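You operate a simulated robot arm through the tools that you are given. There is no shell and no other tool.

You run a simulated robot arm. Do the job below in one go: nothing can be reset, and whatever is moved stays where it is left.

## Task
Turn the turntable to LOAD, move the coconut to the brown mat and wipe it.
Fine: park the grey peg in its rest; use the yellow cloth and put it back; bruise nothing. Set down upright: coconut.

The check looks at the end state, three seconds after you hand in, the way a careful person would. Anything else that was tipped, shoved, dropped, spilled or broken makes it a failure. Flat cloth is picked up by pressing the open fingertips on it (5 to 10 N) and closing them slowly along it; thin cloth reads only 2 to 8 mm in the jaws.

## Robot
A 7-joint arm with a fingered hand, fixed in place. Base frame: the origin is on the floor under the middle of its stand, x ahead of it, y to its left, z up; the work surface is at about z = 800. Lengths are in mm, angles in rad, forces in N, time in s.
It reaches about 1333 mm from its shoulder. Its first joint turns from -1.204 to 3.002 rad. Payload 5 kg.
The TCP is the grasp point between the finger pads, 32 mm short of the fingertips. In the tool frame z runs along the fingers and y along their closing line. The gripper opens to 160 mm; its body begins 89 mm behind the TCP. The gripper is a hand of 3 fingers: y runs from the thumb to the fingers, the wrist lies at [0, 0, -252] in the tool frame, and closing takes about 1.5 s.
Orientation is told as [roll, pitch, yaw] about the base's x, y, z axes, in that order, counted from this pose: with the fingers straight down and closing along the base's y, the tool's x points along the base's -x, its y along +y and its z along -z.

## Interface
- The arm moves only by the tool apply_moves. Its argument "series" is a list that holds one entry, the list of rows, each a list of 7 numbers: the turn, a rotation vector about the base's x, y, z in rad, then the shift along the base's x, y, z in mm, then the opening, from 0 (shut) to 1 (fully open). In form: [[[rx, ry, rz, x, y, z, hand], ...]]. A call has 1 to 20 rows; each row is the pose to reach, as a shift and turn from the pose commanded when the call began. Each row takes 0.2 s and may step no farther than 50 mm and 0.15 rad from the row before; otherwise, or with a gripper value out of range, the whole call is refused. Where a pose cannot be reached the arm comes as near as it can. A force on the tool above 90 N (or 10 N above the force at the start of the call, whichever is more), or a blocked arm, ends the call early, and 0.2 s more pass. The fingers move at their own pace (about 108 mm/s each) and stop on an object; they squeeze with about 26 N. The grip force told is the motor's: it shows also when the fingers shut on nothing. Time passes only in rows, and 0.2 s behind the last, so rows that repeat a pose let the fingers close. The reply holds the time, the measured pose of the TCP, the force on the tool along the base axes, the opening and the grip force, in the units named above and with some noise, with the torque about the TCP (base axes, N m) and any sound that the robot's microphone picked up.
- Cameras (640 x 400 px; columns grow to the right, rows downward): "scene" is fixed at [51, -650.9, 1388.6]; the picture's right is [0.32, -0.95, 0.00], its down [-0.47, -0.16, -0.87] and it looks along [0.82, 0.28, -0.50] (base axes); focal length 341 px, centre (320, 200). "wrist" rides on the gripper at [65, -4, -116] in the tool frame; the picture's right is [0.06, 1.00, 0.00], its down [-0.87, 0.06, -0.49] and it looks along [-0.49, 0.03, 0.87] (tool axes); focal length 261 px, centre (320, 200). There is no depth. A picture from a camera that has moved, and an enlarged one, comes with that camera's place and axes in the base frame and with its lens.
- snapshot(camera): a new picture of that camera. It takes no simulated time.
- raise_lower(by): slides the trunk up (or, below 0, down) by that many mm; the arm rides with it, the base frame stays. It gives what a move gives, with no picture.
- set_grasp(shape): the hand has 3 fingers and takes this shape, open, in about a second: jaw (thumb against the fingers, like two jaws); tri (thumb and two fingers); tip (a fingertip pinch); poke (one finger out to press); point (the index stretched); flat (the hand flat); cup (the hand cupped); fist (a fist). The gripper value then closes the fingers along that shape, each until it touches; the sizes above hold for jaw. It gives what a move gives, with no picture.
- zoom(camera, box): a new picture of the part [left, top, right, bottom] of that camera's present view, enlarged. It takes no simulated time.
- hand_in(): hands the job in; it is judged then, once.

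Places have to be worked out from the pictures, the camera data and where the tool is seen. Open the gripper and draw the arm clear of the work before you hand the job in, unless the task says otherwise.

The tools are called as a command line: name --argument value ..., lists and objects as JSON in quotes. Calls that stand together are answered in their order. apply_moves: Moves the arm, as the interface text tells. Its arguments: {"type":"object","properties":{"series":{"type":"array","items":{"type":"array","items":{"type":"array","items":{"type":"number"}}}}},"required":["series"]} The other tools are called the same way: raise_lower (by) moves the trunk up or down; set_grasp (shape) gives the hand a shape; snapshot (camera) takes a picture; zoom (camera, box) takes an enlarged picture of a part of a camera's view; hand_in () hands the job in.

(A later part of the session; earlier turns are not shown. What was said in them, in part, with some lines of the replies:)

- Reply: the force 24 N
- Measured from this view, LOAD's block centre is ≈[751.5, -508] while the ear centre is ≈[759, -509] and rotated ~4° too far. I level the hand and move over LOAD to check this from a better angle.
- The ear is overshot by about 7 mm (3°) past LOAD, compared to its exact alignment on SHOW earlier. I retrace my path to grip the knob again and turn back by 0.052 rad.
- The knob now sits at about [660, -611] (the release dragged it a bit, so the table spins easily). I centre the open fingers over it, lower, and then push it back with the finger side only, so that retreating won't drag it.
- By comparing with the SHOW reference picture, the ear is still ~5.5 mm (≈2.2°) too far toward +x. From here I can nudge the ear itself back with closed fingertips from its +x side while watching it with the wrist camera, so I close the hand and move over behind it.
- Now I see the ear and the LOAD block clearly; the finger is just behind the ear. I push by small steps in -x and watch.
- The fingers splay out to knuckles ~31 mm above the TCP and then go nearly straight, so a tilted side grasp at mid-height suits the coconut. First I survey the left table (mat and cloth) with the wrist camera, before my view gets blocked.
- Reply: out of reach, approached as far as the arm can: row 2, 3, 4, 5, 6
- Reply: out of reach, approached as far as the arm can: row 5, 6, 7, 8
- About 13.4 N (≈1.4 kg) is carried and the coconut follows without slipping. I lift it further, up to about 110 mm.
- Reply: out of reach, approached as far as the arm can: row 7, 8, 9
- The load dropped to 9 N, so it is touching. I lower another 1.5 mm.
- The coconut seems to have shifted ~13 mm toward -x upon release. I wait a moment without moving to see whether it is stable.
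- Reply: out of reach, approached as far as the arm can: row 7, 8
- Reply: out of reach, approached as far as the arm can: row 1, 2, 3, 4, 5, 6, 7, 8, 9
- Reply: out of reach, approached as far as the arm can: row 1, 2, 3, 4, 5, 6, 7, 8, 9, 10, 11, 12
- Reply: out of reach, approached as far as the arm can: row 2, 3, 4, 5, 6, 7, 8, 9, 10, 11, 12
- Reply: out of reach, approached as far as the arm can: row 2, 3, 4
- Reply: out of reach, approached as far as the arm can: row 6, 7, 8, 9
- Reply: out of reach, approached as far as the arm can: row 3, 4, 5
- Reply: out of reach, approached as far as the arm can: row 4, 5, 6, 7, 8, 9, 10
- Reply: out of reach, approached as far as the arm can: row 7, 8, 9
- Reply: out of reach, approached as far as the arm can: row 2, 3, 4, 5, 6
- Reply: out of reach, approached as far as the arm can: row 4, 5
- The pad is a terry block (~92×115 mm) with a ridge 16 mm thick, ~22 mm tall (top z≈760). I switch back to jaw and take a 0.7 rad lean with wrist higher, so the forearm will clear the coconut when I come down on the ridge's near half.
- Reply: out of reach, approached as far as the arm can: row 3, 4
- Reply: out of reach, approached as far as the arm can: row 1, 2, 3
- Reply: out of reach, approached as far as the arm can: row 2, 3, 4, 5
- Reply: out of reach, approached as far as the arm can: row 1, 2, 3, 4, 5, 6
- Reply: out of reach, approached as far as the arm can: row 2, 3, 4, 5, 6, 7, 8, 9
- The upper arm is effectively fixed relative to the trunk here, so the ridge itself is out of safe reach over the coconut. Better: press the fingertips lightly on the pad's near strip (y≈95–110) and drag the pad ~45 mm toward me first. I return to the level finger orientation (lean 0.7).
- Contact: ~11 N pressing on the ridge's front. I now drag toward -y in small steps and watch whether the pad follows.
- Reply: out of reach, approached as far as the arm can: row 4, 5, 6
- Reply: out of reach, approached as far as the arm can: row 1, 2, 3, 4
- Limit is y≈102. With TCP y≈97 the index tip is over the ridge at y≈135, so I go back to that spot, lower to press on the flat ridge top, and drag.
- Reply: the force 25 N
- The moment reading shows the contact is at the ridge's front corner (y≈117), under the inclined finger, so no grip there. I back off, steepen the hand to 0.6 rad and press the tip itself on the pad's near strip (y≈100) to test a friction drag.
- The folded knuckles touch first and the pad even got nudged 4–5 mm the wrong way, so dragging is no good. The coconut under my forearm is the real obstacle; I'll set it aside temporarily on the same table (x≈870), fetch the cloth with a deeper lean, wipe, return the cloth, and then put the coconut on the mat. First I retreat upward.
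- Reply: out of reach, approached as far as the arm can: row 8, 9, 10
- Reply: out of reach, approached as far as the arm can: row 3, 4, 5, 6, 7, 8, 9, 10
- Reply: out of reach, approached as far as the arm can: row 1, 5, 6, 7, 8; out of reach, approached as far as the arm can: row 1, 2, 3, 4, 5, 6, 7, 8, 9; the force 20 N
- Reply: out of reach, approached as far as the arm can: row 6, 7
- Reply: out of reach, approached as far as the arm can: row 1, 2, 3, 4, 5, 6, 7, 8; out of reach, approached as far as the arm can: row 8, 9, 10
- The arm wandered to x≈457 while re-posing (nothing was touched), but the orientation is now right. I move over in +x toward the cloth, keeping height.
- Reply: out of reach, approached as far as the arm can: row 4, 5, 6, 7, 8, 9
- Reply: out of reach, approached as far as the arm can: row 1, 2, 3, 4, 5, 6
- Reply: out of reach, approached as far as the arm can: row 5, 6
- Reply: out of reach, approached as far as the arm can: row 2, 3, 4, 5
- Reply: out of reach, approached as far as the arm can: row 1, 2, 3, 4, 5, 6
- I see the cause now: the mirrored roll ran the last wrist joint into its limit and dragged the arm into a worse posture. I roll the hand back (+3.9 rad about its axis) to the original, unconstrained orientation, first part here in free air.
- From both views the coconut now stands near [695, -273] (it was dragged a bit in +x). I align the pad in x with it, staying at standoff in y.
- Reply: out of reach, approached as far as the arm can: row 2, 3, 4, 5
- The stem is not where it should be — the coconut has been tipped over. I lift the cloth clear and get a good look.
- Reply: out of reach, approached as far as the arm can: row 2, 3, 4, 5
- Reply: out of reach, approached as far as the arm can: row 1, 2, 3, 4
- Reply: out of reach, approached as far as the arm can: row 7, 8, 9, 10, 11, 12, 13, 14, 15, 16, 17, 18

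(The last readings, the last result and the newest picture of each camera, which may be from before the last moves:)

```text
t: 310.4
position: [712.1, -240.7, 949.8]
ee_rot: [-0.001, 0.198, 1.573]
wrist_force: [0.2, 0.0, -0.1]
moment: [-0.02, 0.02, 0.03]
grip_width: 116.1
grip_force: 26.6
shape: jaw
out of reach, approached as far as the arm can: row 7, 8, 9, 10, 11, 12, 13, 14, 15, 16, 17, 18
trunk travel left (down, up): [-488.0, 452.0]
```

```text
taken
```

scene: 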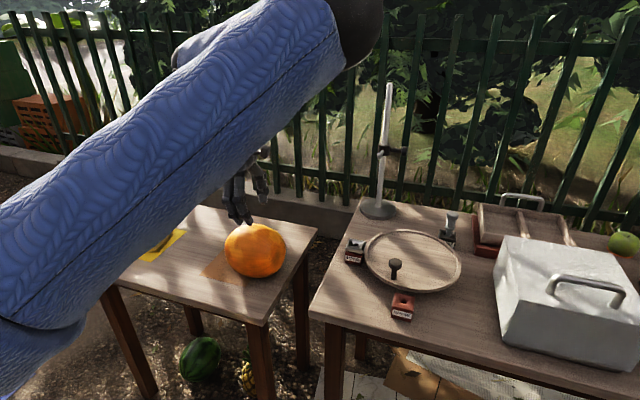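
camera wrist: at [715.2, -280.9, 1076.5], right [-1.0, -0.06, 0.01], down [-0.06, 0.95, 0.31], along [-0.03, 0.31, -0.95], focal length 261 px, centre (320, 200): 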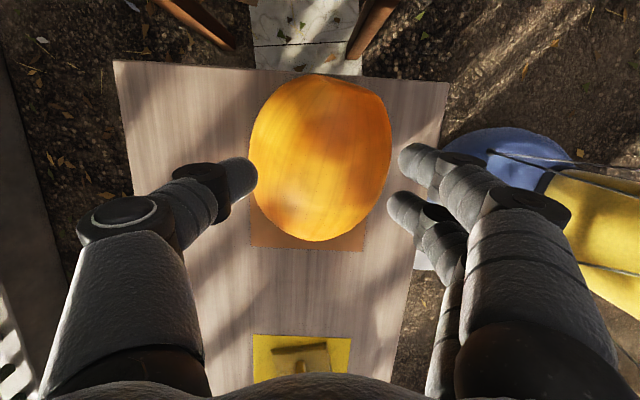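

The coconut slipped out of the grip during the lift and lies on the table again. I zoom in to check its condition and position.

zoom --camera "scene" --box '[190, 190, 320, 300]'

zoom --camera "wrist" --box '[220, 50, 420, 270]'

```text
3.64 times, centred on (255, 245) of scene
camera zoom: at [51.0, -650.9, 1388.6], right [0.32, -0.95, 0.0], down [-0.47, -0.16, -0.87], along [0.82, 0.28, -0.5], focal length 1239 px, centre (556, 36)
```

zoom: 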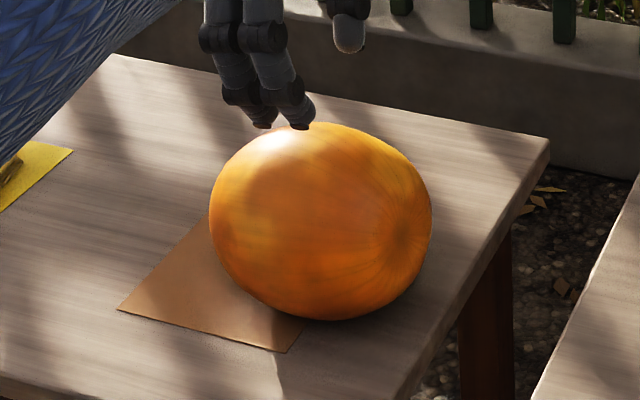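

```text
1.82 times, centred on (320, 160) of wrist
camera zoom: at [715.2, -280.9, 1076.5], right [-1.0, -0.06, 0.01], down [-0.06, 0.95, 0.31], along [-0.03, 0.31, -0.95], focal length 474 px, centre (320, 273)
```

zoom: 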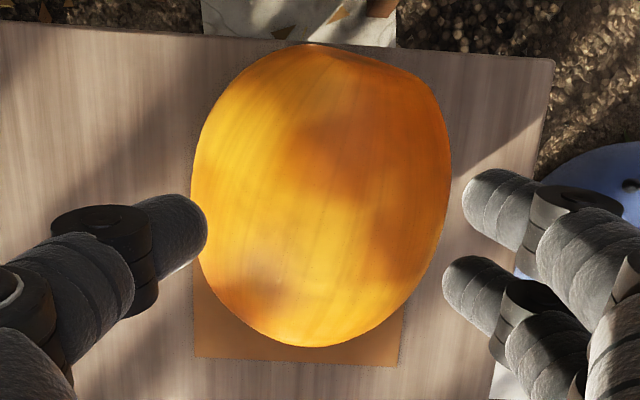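

It seems to have slid down gently (no sound was reported), shows no marks, and by luck lies with its stem toward +y, which is the direction I need. I open the hand and line up again over its centre (≈[702, -225], axis 82°).

apply_moves --series '[[[0, 0, 0, 0, 0, 10, 1], [0, 0, -0.07, -5, 8, 15, 1], [0, 0, -0.14, -10, 12, 15, 1], [0, 0, -0.14, -10, 12, 15, 1], [0, 0, -0.14, -10, 12, 15, 1]]]'

snapshot --camera "wrist"

```text
t: 311.6
position: [695.1, -239.0, 961.0]
ee_rot: [-0.003, 0.193, 1.431]
wrist_force: [0.2, 0.7, -0.5]
moment: [0.0, 0.01, 0.0]
grip_width: 159.8
grip_force: 0.0
shape: jaw
out of reach, approached as far as the arm can: row 1, 2, 3, 4, 5
trunk travel left (down, up): [-488.0, 452.0]
```

```text
taken
camera wrist: at [692.1, -280.2, 1087.7], right [-1.0, 0.08, 0.01], down [0.08, 0.95, 0.31], along [0.02, 0.31, -0.95], focal length 261 px, centre (320, 200)
```

wrist: 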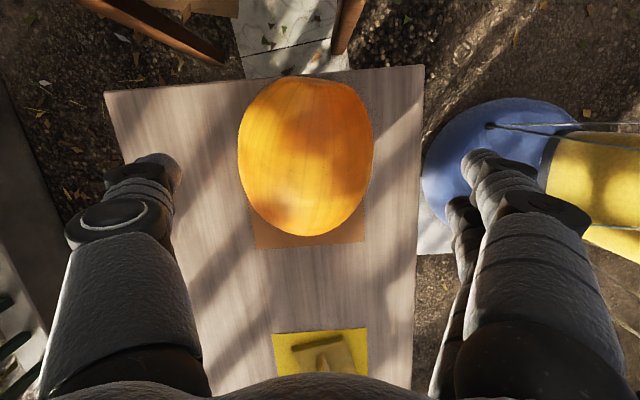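

Centre refined to ≈[709.5, -229]. I shift over it and descend to just above grasp height.

apply_moves --series '[[[0, 0, 0.02, 5, 3, -20, 1], [0, 0, 0.04, 10, 7, -45, 1], [0, 0, 0.04, 14.5, 11, -70, 1], [0, 0, 0.04, 14.5, 13, -85, 1], [0, 0, 0.04, 14.5, 13, -85, 1]]]'

snapshot --camera "wrist"

```text
t: 312.8
position: [708.6, -224.6, 876.4]
ee_rot: [0.001, 0.198, 1.47]
wrist_force: [-0.6, -0.2, 0.6]
moment: [0.0, -0.02, 0.0]
grip_width: 160.0
grip_force: 0.1
shape: jaw
trunk travel left (down, up): [-488.0, 452.0]
```

```text
taken
camera wrist: at [707.8, -266.6, 1003.2], right [-1.0, 0.04, 0.01], down [0.04, 0.95, 0.31], along [0.0, 0.31, -0.95], focal length 261 px, centre (320, 200)
```

wrist: 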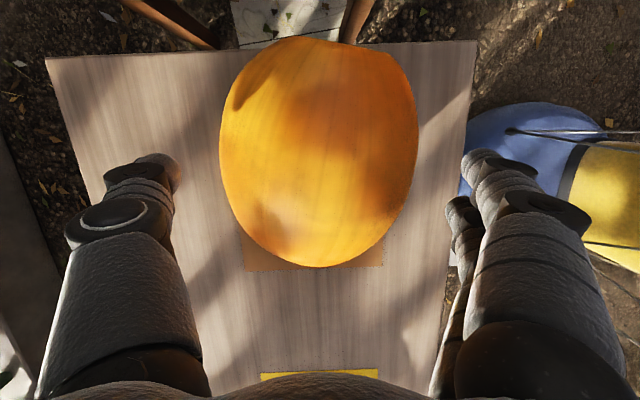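

Centred. I descend to z≈813, a little deeper than last time for a safer hold.

apply_moves --series '[[[0, 0, 0, 0, -0.5, -15, 1], [0, 0, 0, 0, -1, -30, 1], [0, 0, 0, 0, -1, -45, 1], [0, 0, 0, 0, -1, -58, 1], [0, 0, 0, 0, -1, -62, 1], [0, 0, 0, 0, -1, -62, 1]]]'

snapshot --camera "wrist"

```text
t: 314.1
position: [707.9, -224.6, 814.6]
ee_rot: [0.001, 0.204, 1.472]
wrist_force: [-0.1, -0.5, 0.3]
moment: [-0.02, -0.03, -0.01]
grip_width: 159.8
grip_force: 0.1
shape: jaw
trunk travel left (down, up): [-488.0, 452.0]
```

```text
taken
camera wrist: at [708.0, -265.5, 941.2], right [-1.0, 0.04, 0.01], down [0.04, 0.95, 0.31], along [0.0, 0.31, -0.95], focal length 261 px, centre (320, 200)
```

wrist: 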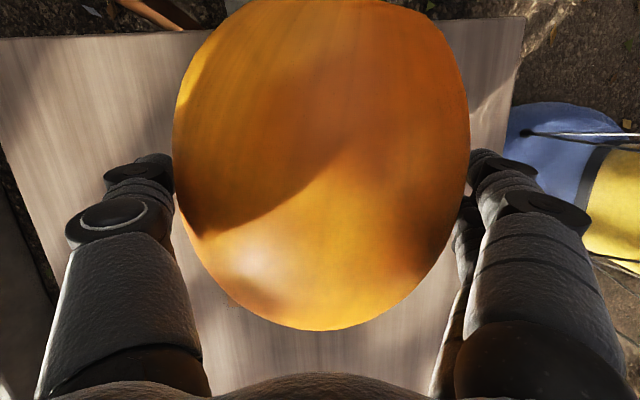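

No contact yet and symmetric. I close slowly.

apply_moves --series '[[[0, 0, 0, 0, 0, 0, 0.97], [0, 0, 0, 0, 0, 0, 0.94], [0, 0, 0, 0, 0, 0, 0.91], [0, 0, 0, 0, 0, 0, 0.88], [0, 0, 0, 0, 0, 0, 0.86], [0, 0, 0, 0, 0, 0, 0.84], [0, 0, 0, 0, 0, 0, 0.82], [0, 0, 0, 0, 0, 0, 0.8], [0, 0, 0, 0, 0, 0, 0.78], [0, 0, 0, 0, 0, 0, 0.76], [0, 0, 0, 0, 0, 0, 0.74], [0, 0, 0, 0, 0, 0, 0.74]]]'

apply_moves --series '[[[0, 0, 0, 0, 0, 3, 0.66], [0, 0, 0, 0, 0, 6, 0.66], [0, 0, 0, 0, 0, 10, 0.66], [0, 0, 0, 0, 0, 10, 0.66], [0, 0, 0, 0, 0, 10, 0.66]]]'

snapshot --camera "wrist"

zoom --camera "scene" --box '[190, 170, 320, 300]'

```text
t: 316.8
position: [708.4, -226.1, 814.2]
ee_rot: [0.002, 0.205, 1.472]
wrist_force: [2.3, -0.5, 0.7]
moment: [0.02, -0.01, -0.01]
grip_width: 134.8
grip_force: 26.1
shape: jaw
trunk travel left (down, up): [-488.0, 452.0]
```

```text
t: 317.9
position: [709.5, -225.5, 822.9]
ee_rot: [0.002, 0.203, 1.47]
wrist_force: [-0.2, 0.7, -13.2]
moment: [0.1, -0.01, -0.02]
grip_width: 135.1
grip_force: 26.0
shape: jaw
trunk travel left (down, up): [-488.0, 452.0]
```

```text
taken
camera wrist: at [708.5, -265.9, 949.8], right [-1.0, 0.04, 0.01], down [0.04, 0.95, 0.31], along [0.0, 0.31, -0.95], focal length 261 px, centre (320, 200)
```

wrist: 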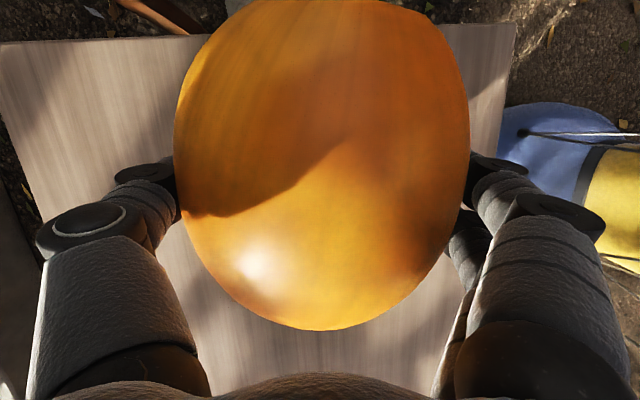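

```text
3.08 times, centred on (255, 235) of scene
camera zoom: at [51.0, -650.9, 1388.6], right [0.32, -0.95, 0.0], down [-0.47, -0.16, -0.87], along [0.82, 0.28, -0.5], focal length 1049 px, centre (520, 92)
```

zoom: 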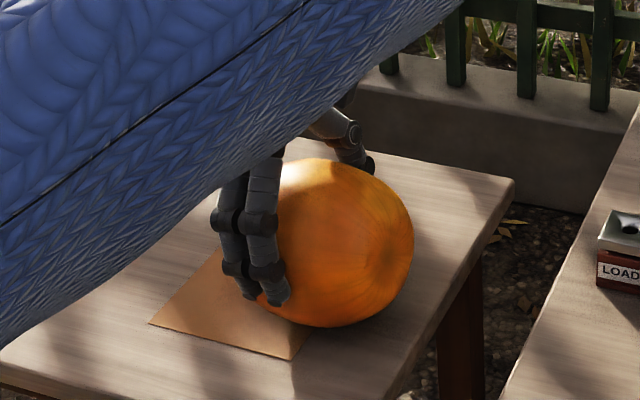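

Held securely (13 N). Now I turn it upright gradually while keeping it only about 10 mm above the surface, first 0.5 rad with a slow shift toward the mat.

apply_moves --series '[[[0.05, -0.005, 0, -0.1, -0.7, 2, 0.66], [0.1, -0.01, 0, -0.2, -1.4, 4.1, 0.66], [0.15, -0.015, 0, -0.3, -1, 4.4, 0.66], [0.199, -0.02, 0, -0.3, -0.5, 4.7, 0.66], [0.249, -0.025, 0, -0.3, 0.8, 5, 0.66], [0.299, -0.029, 0, -0.3, 2.1, 5.2, 0.66], [0.348, -0.034, 0, -0.3, 5.4, 5.6, 0.66], [0.398, -0.039, 0, -0.3, 8.7, 5.9, 0.66], [0.448, -0.044, 0, -0.3, 12, 6.3, 0.66], [0.498, -0.049, 0, -0.2, 15.4, 6.7, 0.66], [0.498, -0.049, 0, -0.2, 15.4, 6.7, 0.66]]]'

snapshot --camera "wrist"

zoom --camera "scene" --box '[180, 150, 340, 300]'

```text
t: 320.4
position: [707.2, -209.2, 830.0]
ee_rot: [0.004, -0.297, 1.47]
wrist_force: [-0.5, 0.7, -13.9]
moment: [-0.06, 0.03, 0.01]
grip_width: 135.1
grip_force: 26.4
shape: jaw
trunk travel left (down, up): [-488.0, 452.0]
```

```text
taken
camera wrist: at [702.3, -305.6, 921.6], right [-1.0, 0.04, -0.02], down [0.02, 0.69, 0.72], along [0.04, 0.72, -0.69], focal length 261 px, centre (320, 200)
```

wrist: 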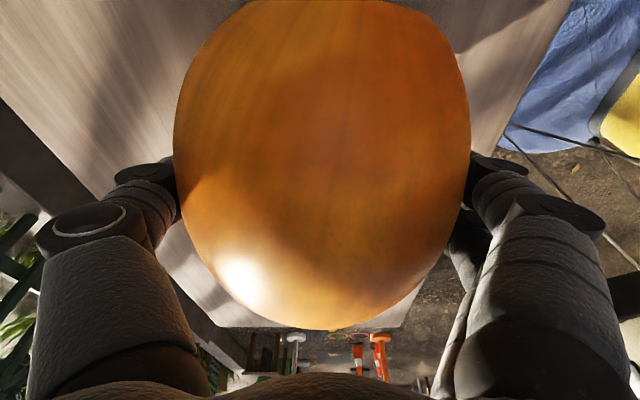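

```text
2.67 times, centred on (260, 225) of scene
camera zoom: at [51.0, -650.9, 1388.6], right [0.32, -0.95, 0.0], down [-0.47, -0.16, -0.87], along [0.82, 0.28, -0.5], focal length 909 px, centre (480, 133)
```

zoom: 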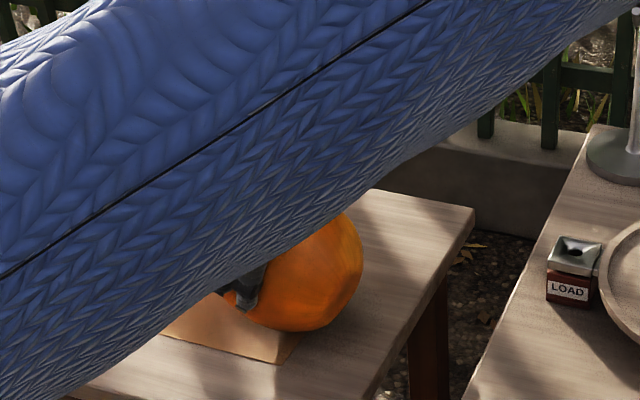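

The turn works without slipping. I continue by another 0.5 rad.

apply_moves --series '[[[0.05, -0.005, 0, 0.1, 3.3, 0.4, 0.66], [0.1, -0.01, 0, 0.2, 6.7, 0.7, 0.66], [0.15, -0.015, 0, 0.2, 10, 1, 0.66], [0.199, -0.02, 0, 0.3, 13.4, 1.3, 0.66], [0.249, -0.025, 0, 0.4, 16.8, 1.6, 0.66], [0.299, -0.029, 0, 0.5, 20.2, 1.9, 0.66], [0.348, -0.034, 0, 0.6, 23.6, 2.1, 0.66], [0.398, -0.039, 0, 0.8, 27.1, 2.2, 0.66], [0.448, -0.044, 0, 0.9, 30.6, 2.4, 0.66], [0.498, -0.049, 0, 1, 34.1, 2.5, 0.66], [0.498, -0.049, 0, 1, 34.1, 2.5, 0.66]]]'

snapshot --camera "wrist"

snapshot --camera "scene"

```text
t: 322.8
position: [708.6, -175.8, 832.4]
ee_rot: [0.003, -0.796, 1.467]
wrist_force: [-0.1, 0.1, -13.6]
moment: [-0.25, 0.03, -0.01]
grip_width: 135.3
grip_force: 26.1
shape: jaw
trunk travel left (down, up): [-488.0, 452.0]
```

```text
taken
camera wrist: at [700.0, -303.6, 866.7], right [-1.0, 0.05, -0.04], down [-0.03, 0.26, 0.97], along [0.06, 0.96, -0.26], focal length 261 px, centre (320, 200)
```

wrist: 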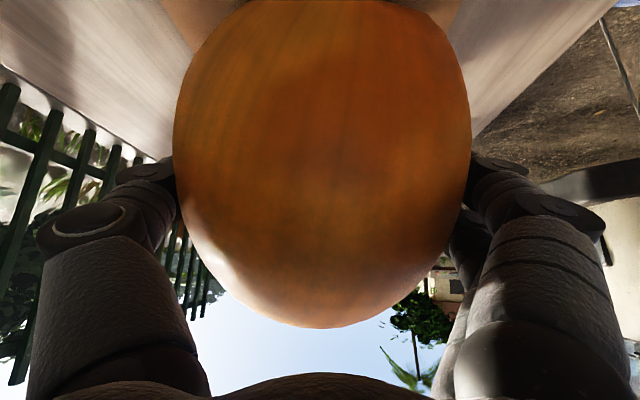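

```text
taken
```

scene: 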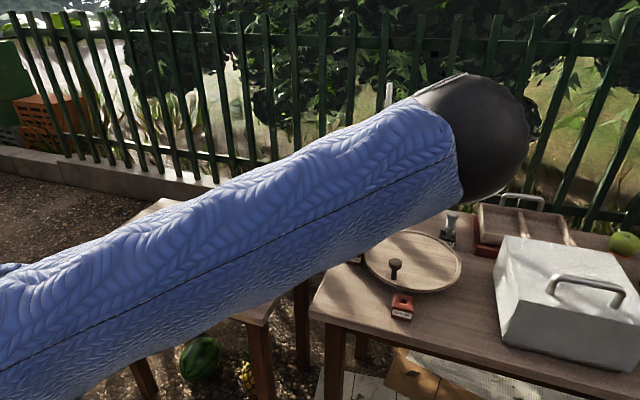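

Still firm (13.6 N). I continue to about 1.3 rad of turn and check again.

apply_moves --series '[[[0.05, -0.005, 0, 0.1, 2.6, 0, 0.66], [0.1, -0.01, 0, 0.1, 5.1, 0, 0.66], [0.15, -0.015, 0, 0.2, 7.2, 0, 0.66], [0.199, -0.02, 0, 0.2, 9.3, -0.1, 0.66], [0.249, -0.025, 0, 0.3, 11.5, -0.3, 0.66], [0.299, -0.029, 0, 0.4, 13.6, -0.6, 0.66], [0.299, -0.029, 0, 0.4, 13.6, -0.6, 0.66]]]'

snapshot --camera "scene"

snapshot --camera "wrist"

```text
t: 324.4
position: [710.2, -162.8, 831.5]
ee_rot: [0.007, -1.095, 1.468]
wrist_force: [-0.1, 0.8, -13.6]
moment: [-0.33, 0.04, -0.01]
grip_width: 135.1
grip_force: 26.0
shape: jaw
trunk travel left (down, up): [-488.0, 452.0]
```

```text
taken
```

scene: 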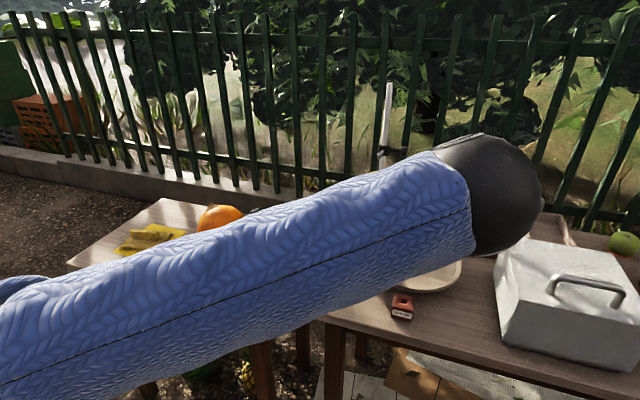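

```text
taken
camera wrist: at [700.5, -294.8, 827.1], right [-1.0, 0.07, -0.05], down [-0.06, -0.04, 1.0], along [0.07, 1.0, 0.04], focal length 261 px, centre (320, 200)
```

wrist: 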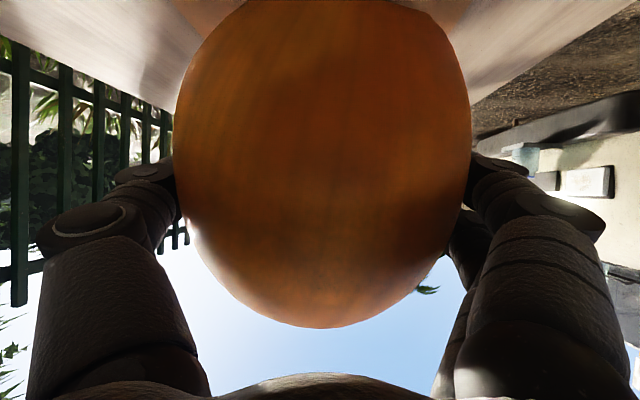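

Everything holds. I finish the turn to fully upright.

apply_moves --series '[[[0.05, -0.005, 0, 0, 1.2, -0.4, 0.66], [0.1, -0.01, 0, 0, 2.4, -0.8, 0.66], [0.15, -0.015, 0, 0, 3.2, -1.3, 0.66], [0.199, -0.02, 0, 0, 4, -1.9, 0.66], [0.24, -0.023, 0, 0, 4.5, -2.4, 0.66], [0.27, -0.026, 0, 0, 4.7, -2.7, 0.66], [0.27, -0.026, 0, 0, 4.7, -2.7, 0.66]]]'

snapshot --camera "scene"

snapshot --camera "wrist"

```text
t: 325.9
position: [710.0, -156.7, 829.1]
ee_rot: [0.018, -1.369, 1.458]
wrist_force: [0.5, 0.5, -13.0]
moment: [-0.27, 0.05, -0.01]
grip_width: 134.9
grip_force: 26.3
shape: jaw
trunk travel left (down, up): [-488.0, 452.0]
```

```text
taken
```

scene: 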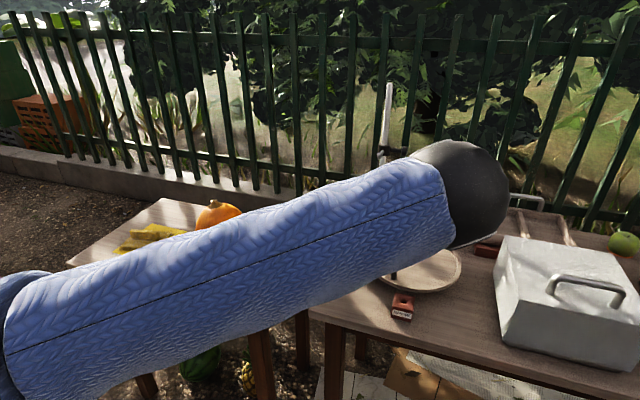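

```text
taken
camera wrist: at [700.8, -282.9, 789.1], right [-0.99, 0.08, -0.06], down [-0.08, -0.3, 0.95], along [0.06, 0.95, 0.31], focal length 261 px, centre (320, 200)
```

wrist: 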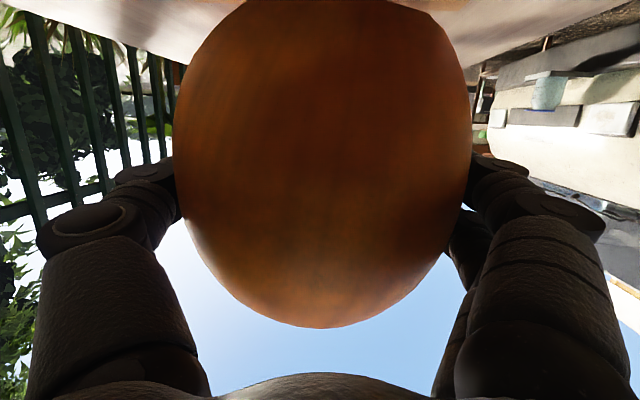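

The stem is at the top again. I zoom to judge how upright it is.

zoom --camera "scene" --box '[150, 170, 290, 270]'

```text
4.00 times, centred on (220, 220) of scene
camera zoom: at [51.0, -650.9, 1388.6], right [0.32, -0.95, 0.0], down [-0.47, -0.16, -0.87], along [0.82, 0.28, -0.5], focal length 1363 px, centre (720, 120)
```

zoom: 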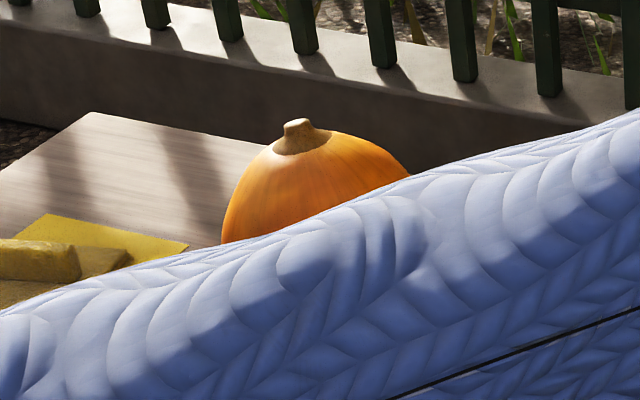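

It still leans about 5° toward +y, so I rotate 0.08 rad further and then lower it toward the mat.

apply_moves --series '[[[0.04, -0.004, 0, 0, 0, -0.5, 0.66], [0.08, -0.008, 0, 0, 0, -1.1, 0.66], [0.08, -0.008, 0, 0, 0, -4, 0.66], [0.08, -0.008, 0, 0, 0, -7, 0.66], [0.08, -0.008, 0, 0, 0, -7, 0.66]]]'

apply_moves --series '[[[0, 0, 0, 0, 0, -1.5, 0.66], [0, 0, 0, 0, 0, -3, 0.66], [0, 0, 0, 0, 0, -3, 0.66]]]'

zoom --camera "scene" --box '[150, 170, 290, 270]'

```text
t: 327.1
position: [710.1, -158.0, 822.3]
ee_rot: [0.027, -1.448, 1.448]
wrist_force: [-0.5, -0.5, -13.6]
moment: [-0.29, 0.0, 0.01]
grip_width: 135.1
grip_force: 25.6
shape: jaw
trunk travel left (down, up): [-488.0, 452.0]
```

```text
t: 327.9
position: [710.4, -158.2, 819.1]
ee_rot: [0.025, -1.449, 1.449]
wrist_force: [0.1, -0.3, -13.7]
moment: [-0.3, 0.06, -0.01]
grip_width: 135.1
grip_force: 25.9
shape: jaw
trunk travel left (down, up): [-488.0, 452.0]
```

```text
4.00 times, centred on (220, 220) of scene
camera zoom: at [51.0, -650.9, 1388.6], right [0.32, -0.95, 0.0], down [-0.47, -0.16, -0.87], along [0.82, 0.28, -0.5], focal length 1363 px, centre (720, 120)
```

zoom: 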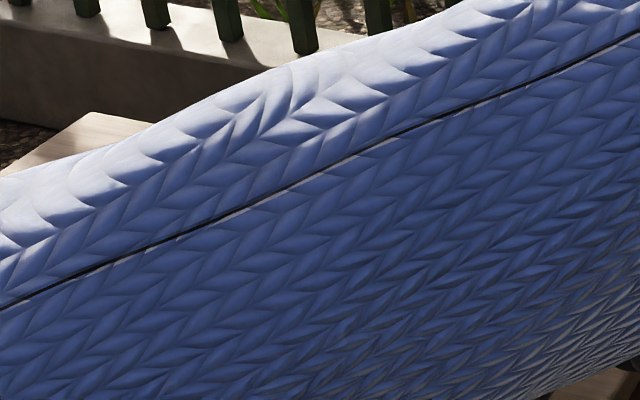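

Still hanging at 13.7 N. I continue down in small steps.

apply_moves --series '[[[0, 0, 0, 0, 0, -1, 0.66], [0, 0, 0, 0, 0, -2, 0.66], [0, 0, 0, 0, 0, -2, 0.66]]]'

apply_moves --series '[[[0, 0, 0, 0, 0, -1, 0.66], [0, 0, 0, 0, 0, -2, 0.66], [0, 0, 0, 0, 0, -2, 0.66]]]'

```text
t: 328.8
position: [709.7, -158.0, 816.9]
ee_rot: [0.029, -1.449, 1.446]
wrist_force: [0.3, -0.2, -14.2]
moment: [-0.32, 0.03, 0.01]
grip_width: 135.2
grip_force: 26.2
shape: jaw
trunk travel left (down, up): [-488.0, 452.0]
```

```text
t: 329.6
position: [709.4, -158.1, 814.2]
ee_rot: [0.027, -1.45, 1.446]
wrist_force: [1.7, 0.1, -13.8]
moment: [-0.29, 0.05, -0.03]
grip_width: 134.8
grip_force: 25.9
shape: jaw
trunk travel left (down, up): [-488.0, 452.0]
```

Not touching yet; I keep lowering gently.

apply_moves --series '[[[0, 0, 0, 0, 0, -1, 0.66], [0, 0, 0, 0, 0, -2, 0.66], [0, 0, 0, 0, 0, -2, 0.66]]]'

apply_moves --series '[[[0, 0, 0, 0, 0, -1, 0.66], [0, 0, 0, 0, 0, -2, 0.66], [0, 0, 0, 0, 0, -2, 0.66]]]'

snapshot --camera "wrist"

```text
t: 330.4
position: [709.8, -158.4, 813.5]
ee_rot: [0.026, -1.448, 1.449]
wrist_force: [-0.5, -0.2, -14.6]
moment: [-0.29, 0.02, -0.02]
grip_width: 135.2
grip_force: 26.2
shape: jaw
trunk travel left (down, up): [-488.0, 452.0]
```

```text
t: 331.1
position: [709.8, -157.4, 811.5]
ee_rot: [0.013, -1.449, 1.461]
wrist_force: [-0.7, -2.8, -3.6]
moment: [-0.15, 0.0, 0.01]
grip_width: 134.9
grip_force: 26.2
shape: jaw
trunk travel left (down, up): [-488.0, 452.0]
```

```text
taken
camera wrist: at [701.2, -279.7, 762.1], right [-0.99, 0.09, -0.06], down [-0.09, -0.38, 0.92], along [0.06, 0.92, 0.38], focal length 261 px, centre (320, 200)
```

wrist: 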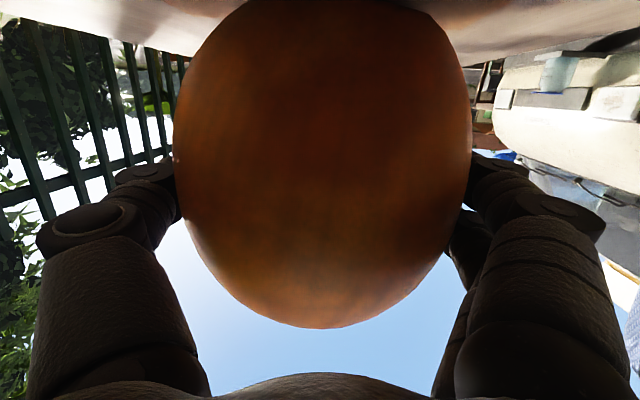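

Contact: the load dropped to 3.6 N. One more small step down, then I'll release slowly.

apply_moves --series '[[[0, 0, 0, 0, 0, -0.4, 0.66], [0, 0, 0, 0, 0, -0.7, 0.66], [0, 0, 0, 0, 0, -0.7, 0.66]]]'

```text
t: 331.9
position: [710.5, -157.4, 812.2]
ee_rot: [0.011, -1.45, 1.463]
wrist_force: [-0.7, -4.2, 2.4]
moment: [0.0, -0.01, -0.01]
grip_width: 134.8
grip_force: 26.2
shape: jaw
trunk travel left (down, up): [-488.0, 452.0]
```

The mat bears the coconut now. I open slowly.

apply_moves --series '[[[0, 0, 0, 0, 0, 0, 0.83], [0, 0, 0, 0, 0, 0, 0.84], [0, 0, 0, 0, 0, 0, 0.85], [0, 0, 0, 0, 0, 0, 0.86], [0, 0, 0, 0, 0, 0, 0.88], [0, 0, 0, 0, 0, 0, 0.9], [0, 0, 0, 0, 0, 0, 0.93], [0, 0, 0, 0, 0, 0, 0.96], [0, 0, 0, 0, 0, 0, 1], [0, 0, 0, 0, 0, 0, 1]]]'

snapshot --camera "wrist"

snapshot --camera "scene"

```text
t: 334.1
position: [709.4, -156.7, 810.6]
ee_rot: [0.02, -1.448, 1.458]
wrist_force: [-2.6, -1.0, 0.2]
moment: [0.03, -0.04, 0.08]
grip_width: 159.6
grip_force: 0.1
shape: jaw
trunk travel left (down, up): [-488.0, 452.0]
```

```text
taken
camera wrist: at [701.0, -279.9, 761.3], right [-0.99, 0.09, -0.06], down [-0.09, -0.38, 0.92], along [0.06, 0.92, 0.38], focal length 261 px, centre (320, 200)
```

wrist: 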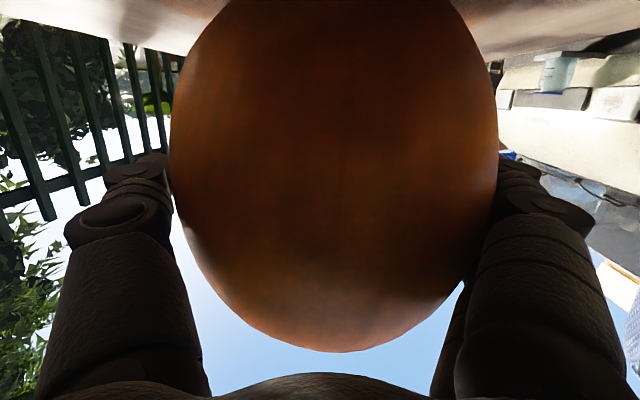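

```text
taken
```

scene: 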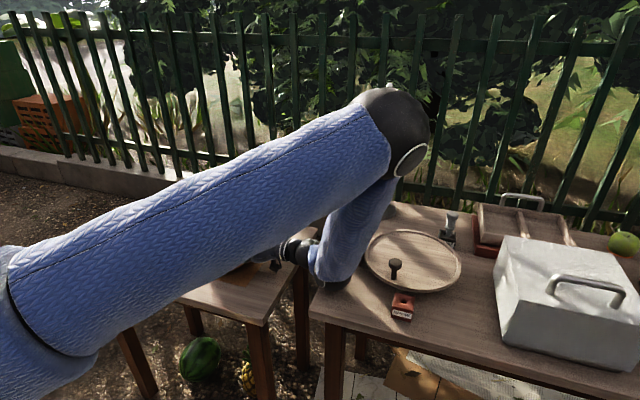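

The forearm now hangs low near the LOAD block in this posture. I zoom to check that nothing is touched before retreating.

zoom --camera "scene" --box '[270, 170, 420, 310]'

zoom --camera "scene" --box '[180, 190, 340, 300]'

```text
2.86 times, centred on (345, 240) of scene
camera zoom: at [51.0, -650.9, 1388.6], right [0.32, -0.95, 0.0], down [-0.47, -0.16, -0.87], along [0.82, 0.28, -0.5], focal length 974 px, centre (249, 86)
```

zoom: 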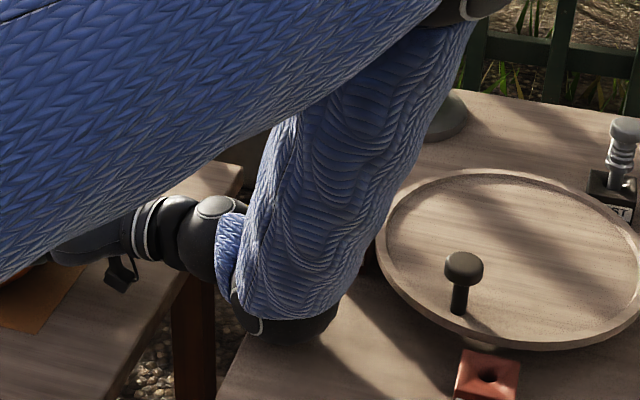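

```text
3.64 times, centred on (260, 245) of scene
camera zoom: at [51.0, -650.9, 1388.6], right [0.32, -0.95, 0.0], down [-0.47, -0.16, -0.87], along [0.82, 0.28, -0.5], focal length 1239 px, centre (538, 36)
```

zoom: 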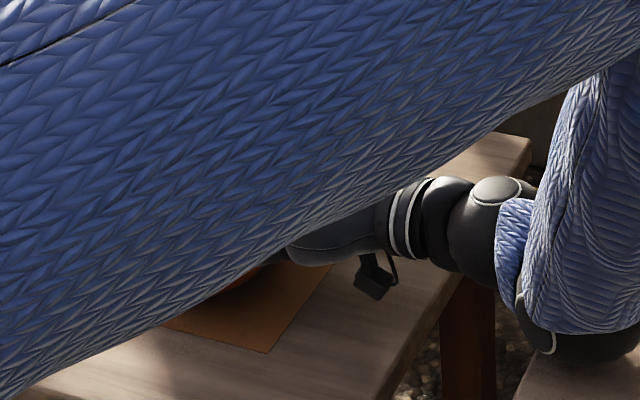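

The wrist is just above the right table's corner and close to LOAD, so I must leave straight upward. First I re-centre the hand by 7 mm in -x, since the coconut lightly touches the right fingers.

apply_moves --series '[[[0, 0, 0, -2, 0, 0, 1], [0, 0, 0, -4, 0, 0, 1], [0, 0, 0, -6.5, 0, 0, 1], [0, 0, 0, -6.5, 0, 0, 1]]]'

snapshot --camera "wrist"

```text
t: 335.1
position: [702.9, -156.9, 809.9]
ee_rot: [0.018, -1.448, 1.458]
wrist_force: [0.1, 0.5, -0.4]
moment: [0.0, -0.02, -0.01]
grip_width: 160.0
grip_force: 0.0
shape: jaw
trunk travel left (down, up): [-488.0, 452.0]
```

```text
taken
camera wrist: at [694.6, -279.6, 761.0], right [-0.99, 0.09, -0.06], down [-0.09, -0.37, 0.92], along [0.06, 0.92, 0.38], focal length 261 px, centre (320, 200)
```

wrist: 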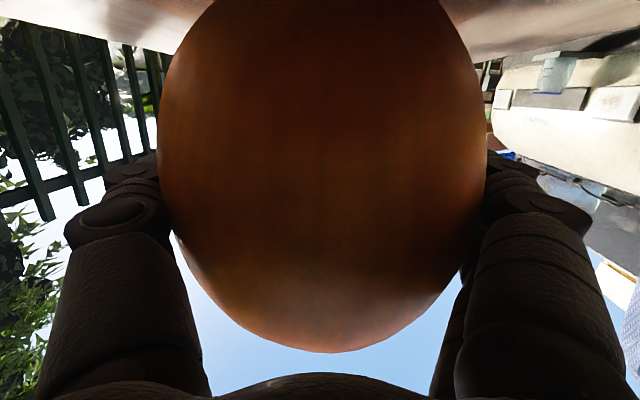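

Forces are zero and the coconut is centred. It sits rather deep in the hand, so I back off 8 mm and then rise a bit with the trunk, checking for contact.

apply_moves --series '[[[0, 0, 0, 0, -3, 0, 1], [0, 0, 0, 0, -6, 0, 1], [0, 0, 0, 0, -8, 1, 1], [0, 0, 0, 0, -8, 1, 1]]]'

raise_lower --by 20

snapshot --camera "wrist"

snapshot --camera "scene"

```text
t: 336.1
position: [702.7, -163.8, 810.4]
ee_rot: [0.017, -1.448, 1.455]
wrist_force: [-0.1, -0.2, -0.1]
moment: [0.03, 0.0, 0.02]
grip_width: 159.9
grip_force: 0.1
shape: jaw
trunk travel left (down, up): [-488.0, 452.0]
```

```text
t: 336.8
position: [703.2, -165.2, 831.6]
ee_rot: [0.02, -1.449, 1.453]
wrist_force: [-0.1, -0.5, 0.0]
moment: [0.02, 0.01, 0.02]
grip_width: 159.7
grip_force: 0.0
shape: jaw
trunk travel left (down, up): [-508.0, 432.0]
```

```text
taken
camera wrist: at [694.7, -287.8, 781.2], right [-0.99, 0.09, -0.06], down [-0.09, -0.38, 0.92], along [0.06, 0.92, 0.38], focal length 261 px, centre (320, 200)
```

wrist: 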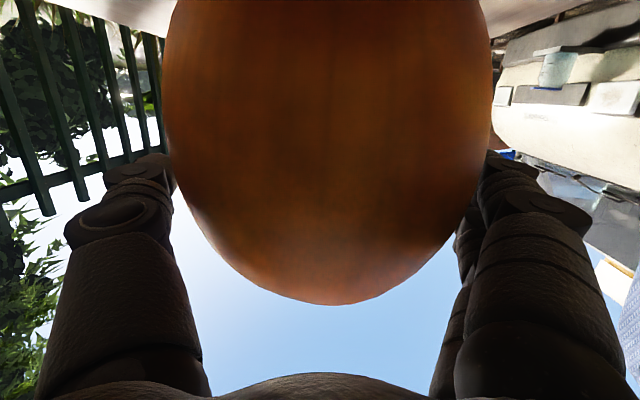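

```text
taken
```

scene: 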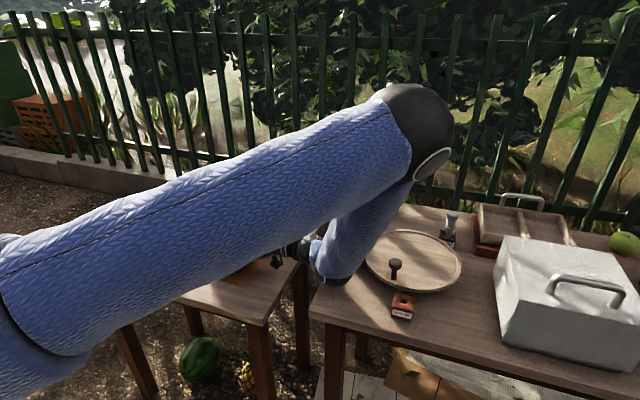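

No contact. I shift 3 mm more to centre and keep rising in steps.

apply_moves --series '[[[0, 0, 0, -3, 0, 0, 1], [0, 0, 0, -3, 0, 0, 1]]]'

raise_lower --by 40

raise_lower --by 60

snapshot --camera "wrist"

snapshot --camera "scene"

```text
t: 337.4
position: [698.8, -165.8, 831.1]
ee_rot: [0.017, -1.448, 1.457]
wrist_force: [0.0, 0.3, 0.1]
moment: [-0.01, -0.01, 0.03]
grip_width: 159.9
grip_force: 0.0
shape: jaw
trunk travel left (down, up): [-508.0, 432.0]
```

```text
t: 338.2
position: [699.7, -164.3, 871.4]
ee_rot: [0.021, -1.449, 1.454]
wrist_force: [-1.0, 0.4, 0.7]
moment: [0.02, -0.01, 0.0]
grip_width: 159.7
grip_force: 0.1
shape: jaw
trunk travel left (down, up): [-548.0, 392.0]
```

```text
t: 339.2
position: [698.9, -165.6, 931.0]
ee_rot: [0.021, -1.448, 1.455]
wrist_force: [0.3, 0.4, -1.4]
moment: [0.0, 0.01, 0.0]
grip_width: 160.3
grip_force: 0.0
shape: jaw
trunk travel left (down, up): [-608.0, 332.0]
```

```text
taken
camera wrist: at [691.4, -288.1, 881.2], right [-0.99, 0.09, -0.06], down [-0.09, -0.38, 0.92], along [0.06, 0.92, 0.38], focal length 261 px, centre (320, 200)
```

wrist: 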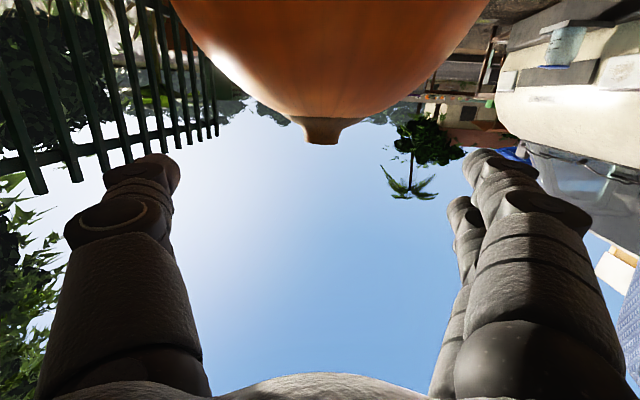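

```text
taken
```

scene: 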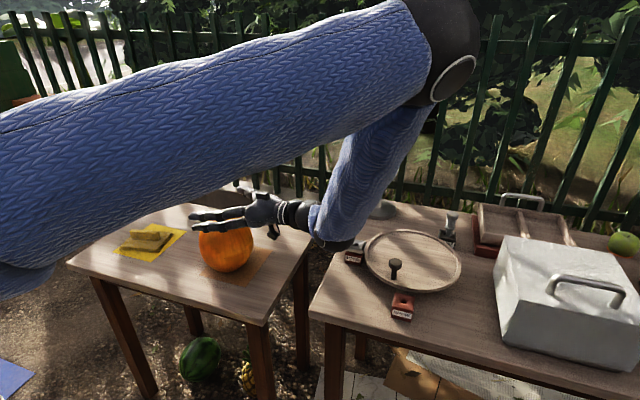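

The coconut stands upright on the brown mat. I keep rising well clear before moving away.

raise_lower --by 150

snapshot --camera "scene"

zoom --camera "scene" --box '[90, 180, 320, 320]'

zoom --camera "scene" --box '[320, 180, 500, 330]'

```text
t: 341.0
position: [699.3, -166.2, 1081.5]
ee_rot: [0.019, -1.449, 1.453]
wrist_force: [-0.6, -0.2, 0.3]
moment: [0.01, 0.0, 0.02]
grip_width: 160.2
grip_force: 0.0
shape: jaw
trunk travel left (down, up): [-758.0, 182.0]
```

```text
taken
```

scene: 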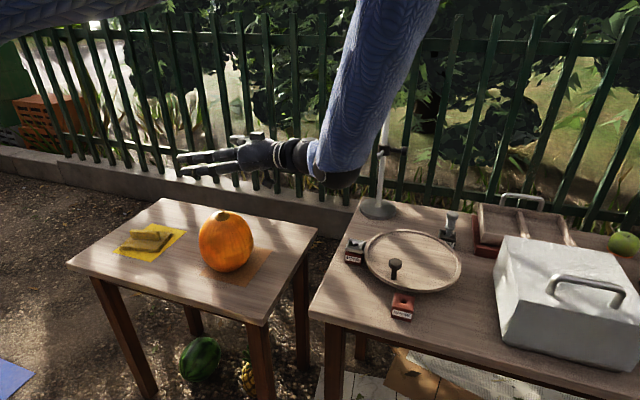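

```text
2.78 times, centred on (205, 250) of scene
camera zoom: at [51.0, -650.9, 1388.6], right [0.32, -0.95, 0.0], down [-0.47, -0.16, -0.87], along [0.82, 0.28, -0.5], focal length 948 px, centre (640, 61)
```

zoom: 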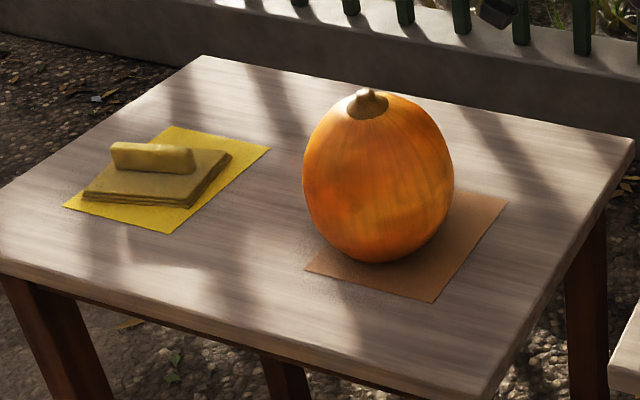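

```text
2.67 times, centred on (410, 255) of scene
camera zoom: at [51.0, -650.9, 1388.6], right [0.32, -0.95, 0.0], down [-0.47, -0.16, -0.87], along [0.82, 0.28, -0.5], focal length 909 px, centre (80, 53)
```

zoom: 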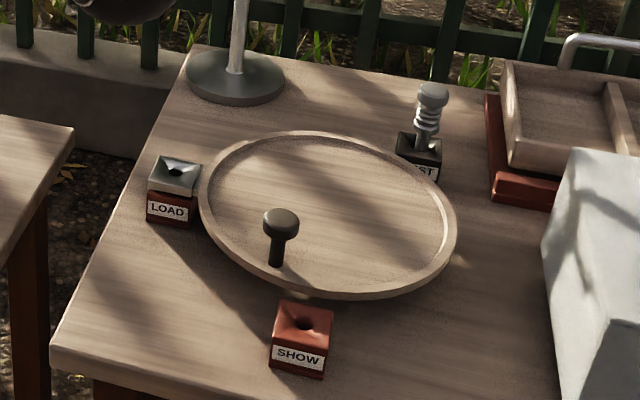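

Everything looks right: clean coconut upright on the brown mat, cloth on its yellow mat, peg parked. I zoom on LOAD and REST to verify them once more.

zoom --camera "scene" --box '[330, 220, 430, 290]'

zoom --camera "scene" --box '[425, 190, 475, 250]'

zoom --camera "scene" --box '[180, 200, 280, 280]'

```text
5.71 times, centred on (380, 255) of scene
camera zoom: at [51.0, -650.9, 1388.6], right [0.32, -0.95, 0.0], down [-0.47, -0.16, -0.87], along [0.82, 0.28, -0.5], focal length 1947 px, centre (-23, -114)
```

zoom: 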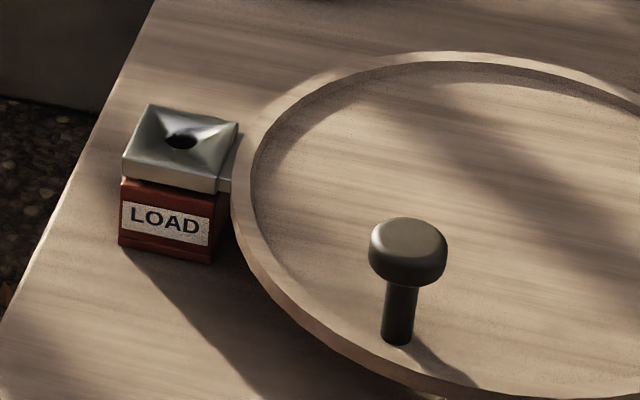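

```text
6.67 times, centred on (450, 220) of scene
camera zoom: at [51.0, -650.9, 1388.6], right [0.32, -0.95, 0.0], down [-0.47, -0.16, -0.87], along [0.82, 0.28, -0.5], focal length 2272 px, centre (-547, 67)
```

zoom: 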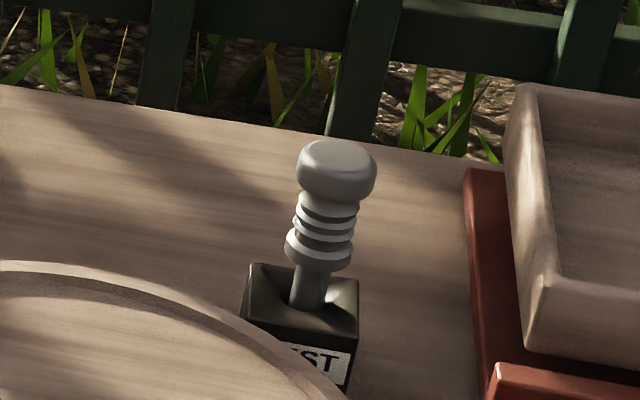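

```text
5.00 times, centred on (230, 240) of scene
camera zoom: at [51.0, -650.9, 1388.6], right [0.32, -0.95, 0.0], down [-0.47, -0.16, -0.87], along [0.82, 0.28, -0.5], focal length 1704 px, centre (770, 0)
```

zoom: 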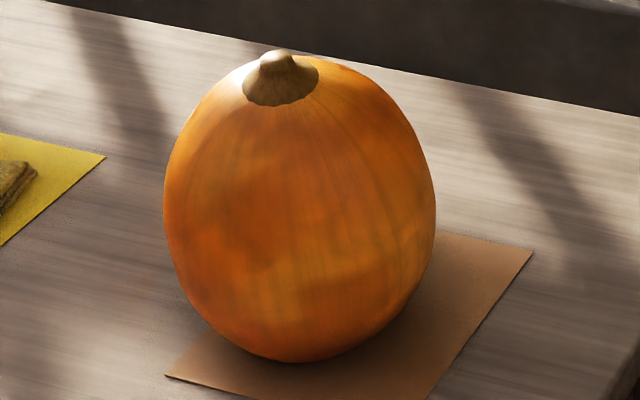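

LOAD, REST and the coconut all look right. I retreat toward the right while levelling the hand, which also lets me view the coconut from another side.

apply_moves --series '[[[-0.13, 0.0135, 0, 0, -20, 5, 1], [-0.26, 0.027, 0, 0, -40, 10, 1], [-0.39, 0.0405, 0, 0, -60, 10, 1], [-0.52, 0.054, 0, 0, -80, 10, 1], [-0.65, 0.0675, 0, 0, -100, 5, 1], [-0.78, 0.081, 0, 0, -120, 0, 1], [-0.91, 0.0945, 0, 0, -140, 0, 1], [-1.04, 0.108, 0, 0, -160, 0, 1], [-1.17, 0.1215, 0, 0, -180, 0, 1], [-1.25, 0.13, 0, 0, -195, 0, 1], [-1.25, 0.13, 0, 0, -195, 0, 1]]]'

snapshot --camera "wrist"

snapshot --camera "scene"

```text
t: 343.4
position: [699.9, -360.3, 1081.0]
ee_rot: [0.006, -0.192, 1.467]
wrist_force: [-1.0, 0.4, -0.2]
moment: [-0.02, -0.01, -0.02]
grip_width: 159.9
grip_force: 0.0
shape: jaw
trunk travel left (down, up): [-758.0, 182.0]
```

```text
taken
camera wrist: at [694.9, -446.5, 1184.0], right [-1.0, 0.04, 0.0], down [0.03, 0.76, 0.65], along [0.03, 0.65, -0.76], focal length 261 px, centre (320, 200)
```

wrist: 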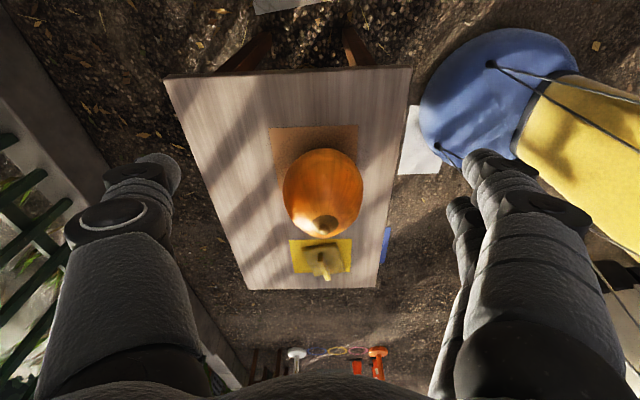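

```text
taken
```

scene: 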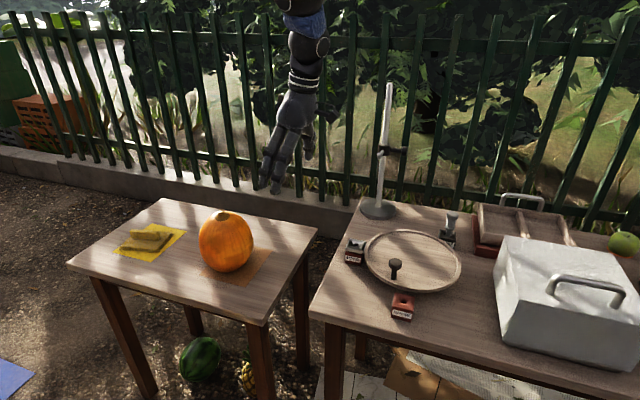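

I zoom on the coconut from this side to check its cleanness and placement on the mat.

zoom --camera "wrist" --box '[250, 110, 390, 290]'

zoom --camera "scene" --box '[190, 205, 275, 285]'

```text
2.22 times, centred on (320, 200) of wrist
camera zoom: at [694.9, -446.5, 1184.0], right [-1.0, 0.04, 0.0], down [0.03, 0.76, 0.65], along [0.03, 0.65, -0.76], focal length 579 px, centre (320, 200)
```

zoom: 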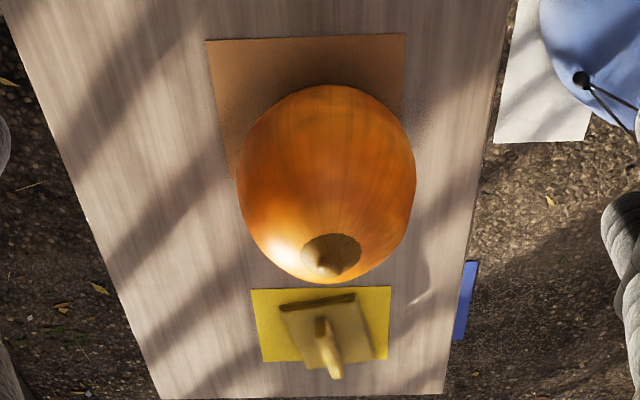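

```text
5.00 times, centred on (232, 245) of scene
camera zoom: at [51.0, -650.9, 1388.6], right [0.32, -0.95, 0.0], down [-0.47, -0.16, -0.87], along [0.82, 0.28, -0.5], focal length 1704 px, centre (758, -25)
```

zoom: 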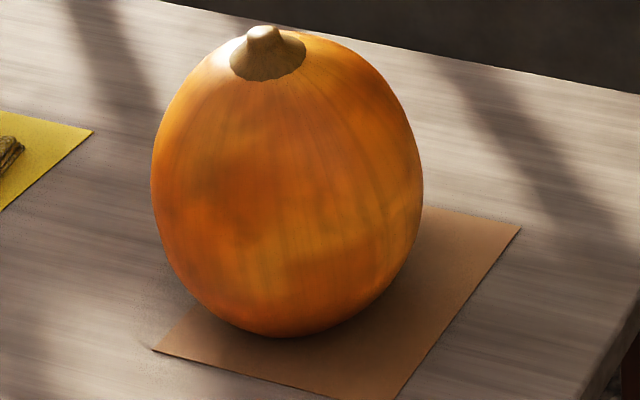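

The coconut is glossy and clean on the mat. I draw the open hand up and away from the work area.

apply_moves --series '[[[0.03, -0.003, 0, -10, -25, 10, 1], [0.06, -0.006, 0, -22, -55, 20, 1], [0.1, -0.01, 0, -36, -90, 30, 1], [0.14, -0.014, 0, -50, -125, 40, 1], [0.19, -0.019, 0, -62, -160, 50, 1], [0.19, -0.019, 0, -75, -195, 60, 1], [0.19, -0.019, 0, -85, -225, 70, 1], [0.19, -0.019, 0, -85, -225, 70, 1]]]'

snapshot --camera "scene"

snapshot --camera "wrist"

```text
t: 345.2
position: [614.7, -586.0, 1149.9]
ee_rot: [0.007, -0.382, 1.465]
wrist_force: [-0.2, 0.0, -1.1]
moment: [0.0, 0.0, 0.02]
grip_width: 159.9
grip_force: 0.0
shape: jaw
trunk travel left (down, up): [-758.0, 182.0]
```

```text
taken
```

scene: 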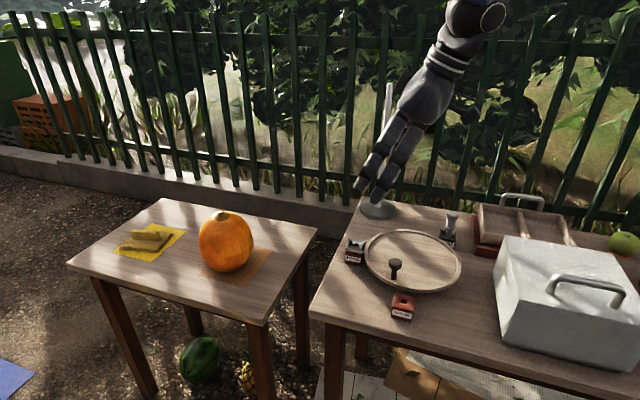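

```text
taken
camera wrist: at [608.7, -688.8, 1233.8], right [-1.0, 0.04, -0.02], down [0.02, 0.62, 0.78], along [0.04, 0.78, -0.62], focal length 261 px, centre (320, 200)
```

wrist: 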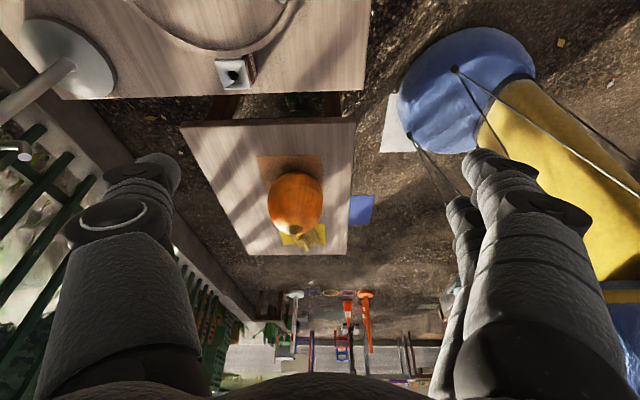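

Final view: turntable at LOAD, peg in REST, clean coconut upright on the brown mat, cloth back on the yellow mat, hand open and clear. I hand the job in.

hand_in

```text
The job is handed in.
```

The job is handed in. The final pictures show everything where you asked, but the coconut had two mishaps on the way. It tipped onto its side once while I was wiping it. Later it slipped out of the hand during a lift.

**Final state, from the last pictures:**
- **Turntable:** it is at LOAD. The ear sits over the LOAD block as squarely as it sat over SHOW at the start.
- **Peg:** the grey peg stands in its rest.
- **Coconut:** it stands upright on the brown mat, near the middle. The dark dirt is gone and the skin is glossy. Some darker orange patches remain, which I took to be its natural colour.
- **Cloth:** the yellow cloth is back on the yellow mat, turned a few degrees at most.
- **Arm:** the hand is open and clear of the work.

**Bruising:** I can't rule out a bruise from the slip. The fall was at most about 13 cm. No sound was reported, and I saw no marks afterwards. I also pressed the coconut briefly onto the mat with about 18 N while moving it.

**Where I wiped it:** I wiped the coconut on the bare table and set it on the mat afterwards. With the coconut standing on the mat, the arm could not reach the cloth without its forearm passing right over the coconut.
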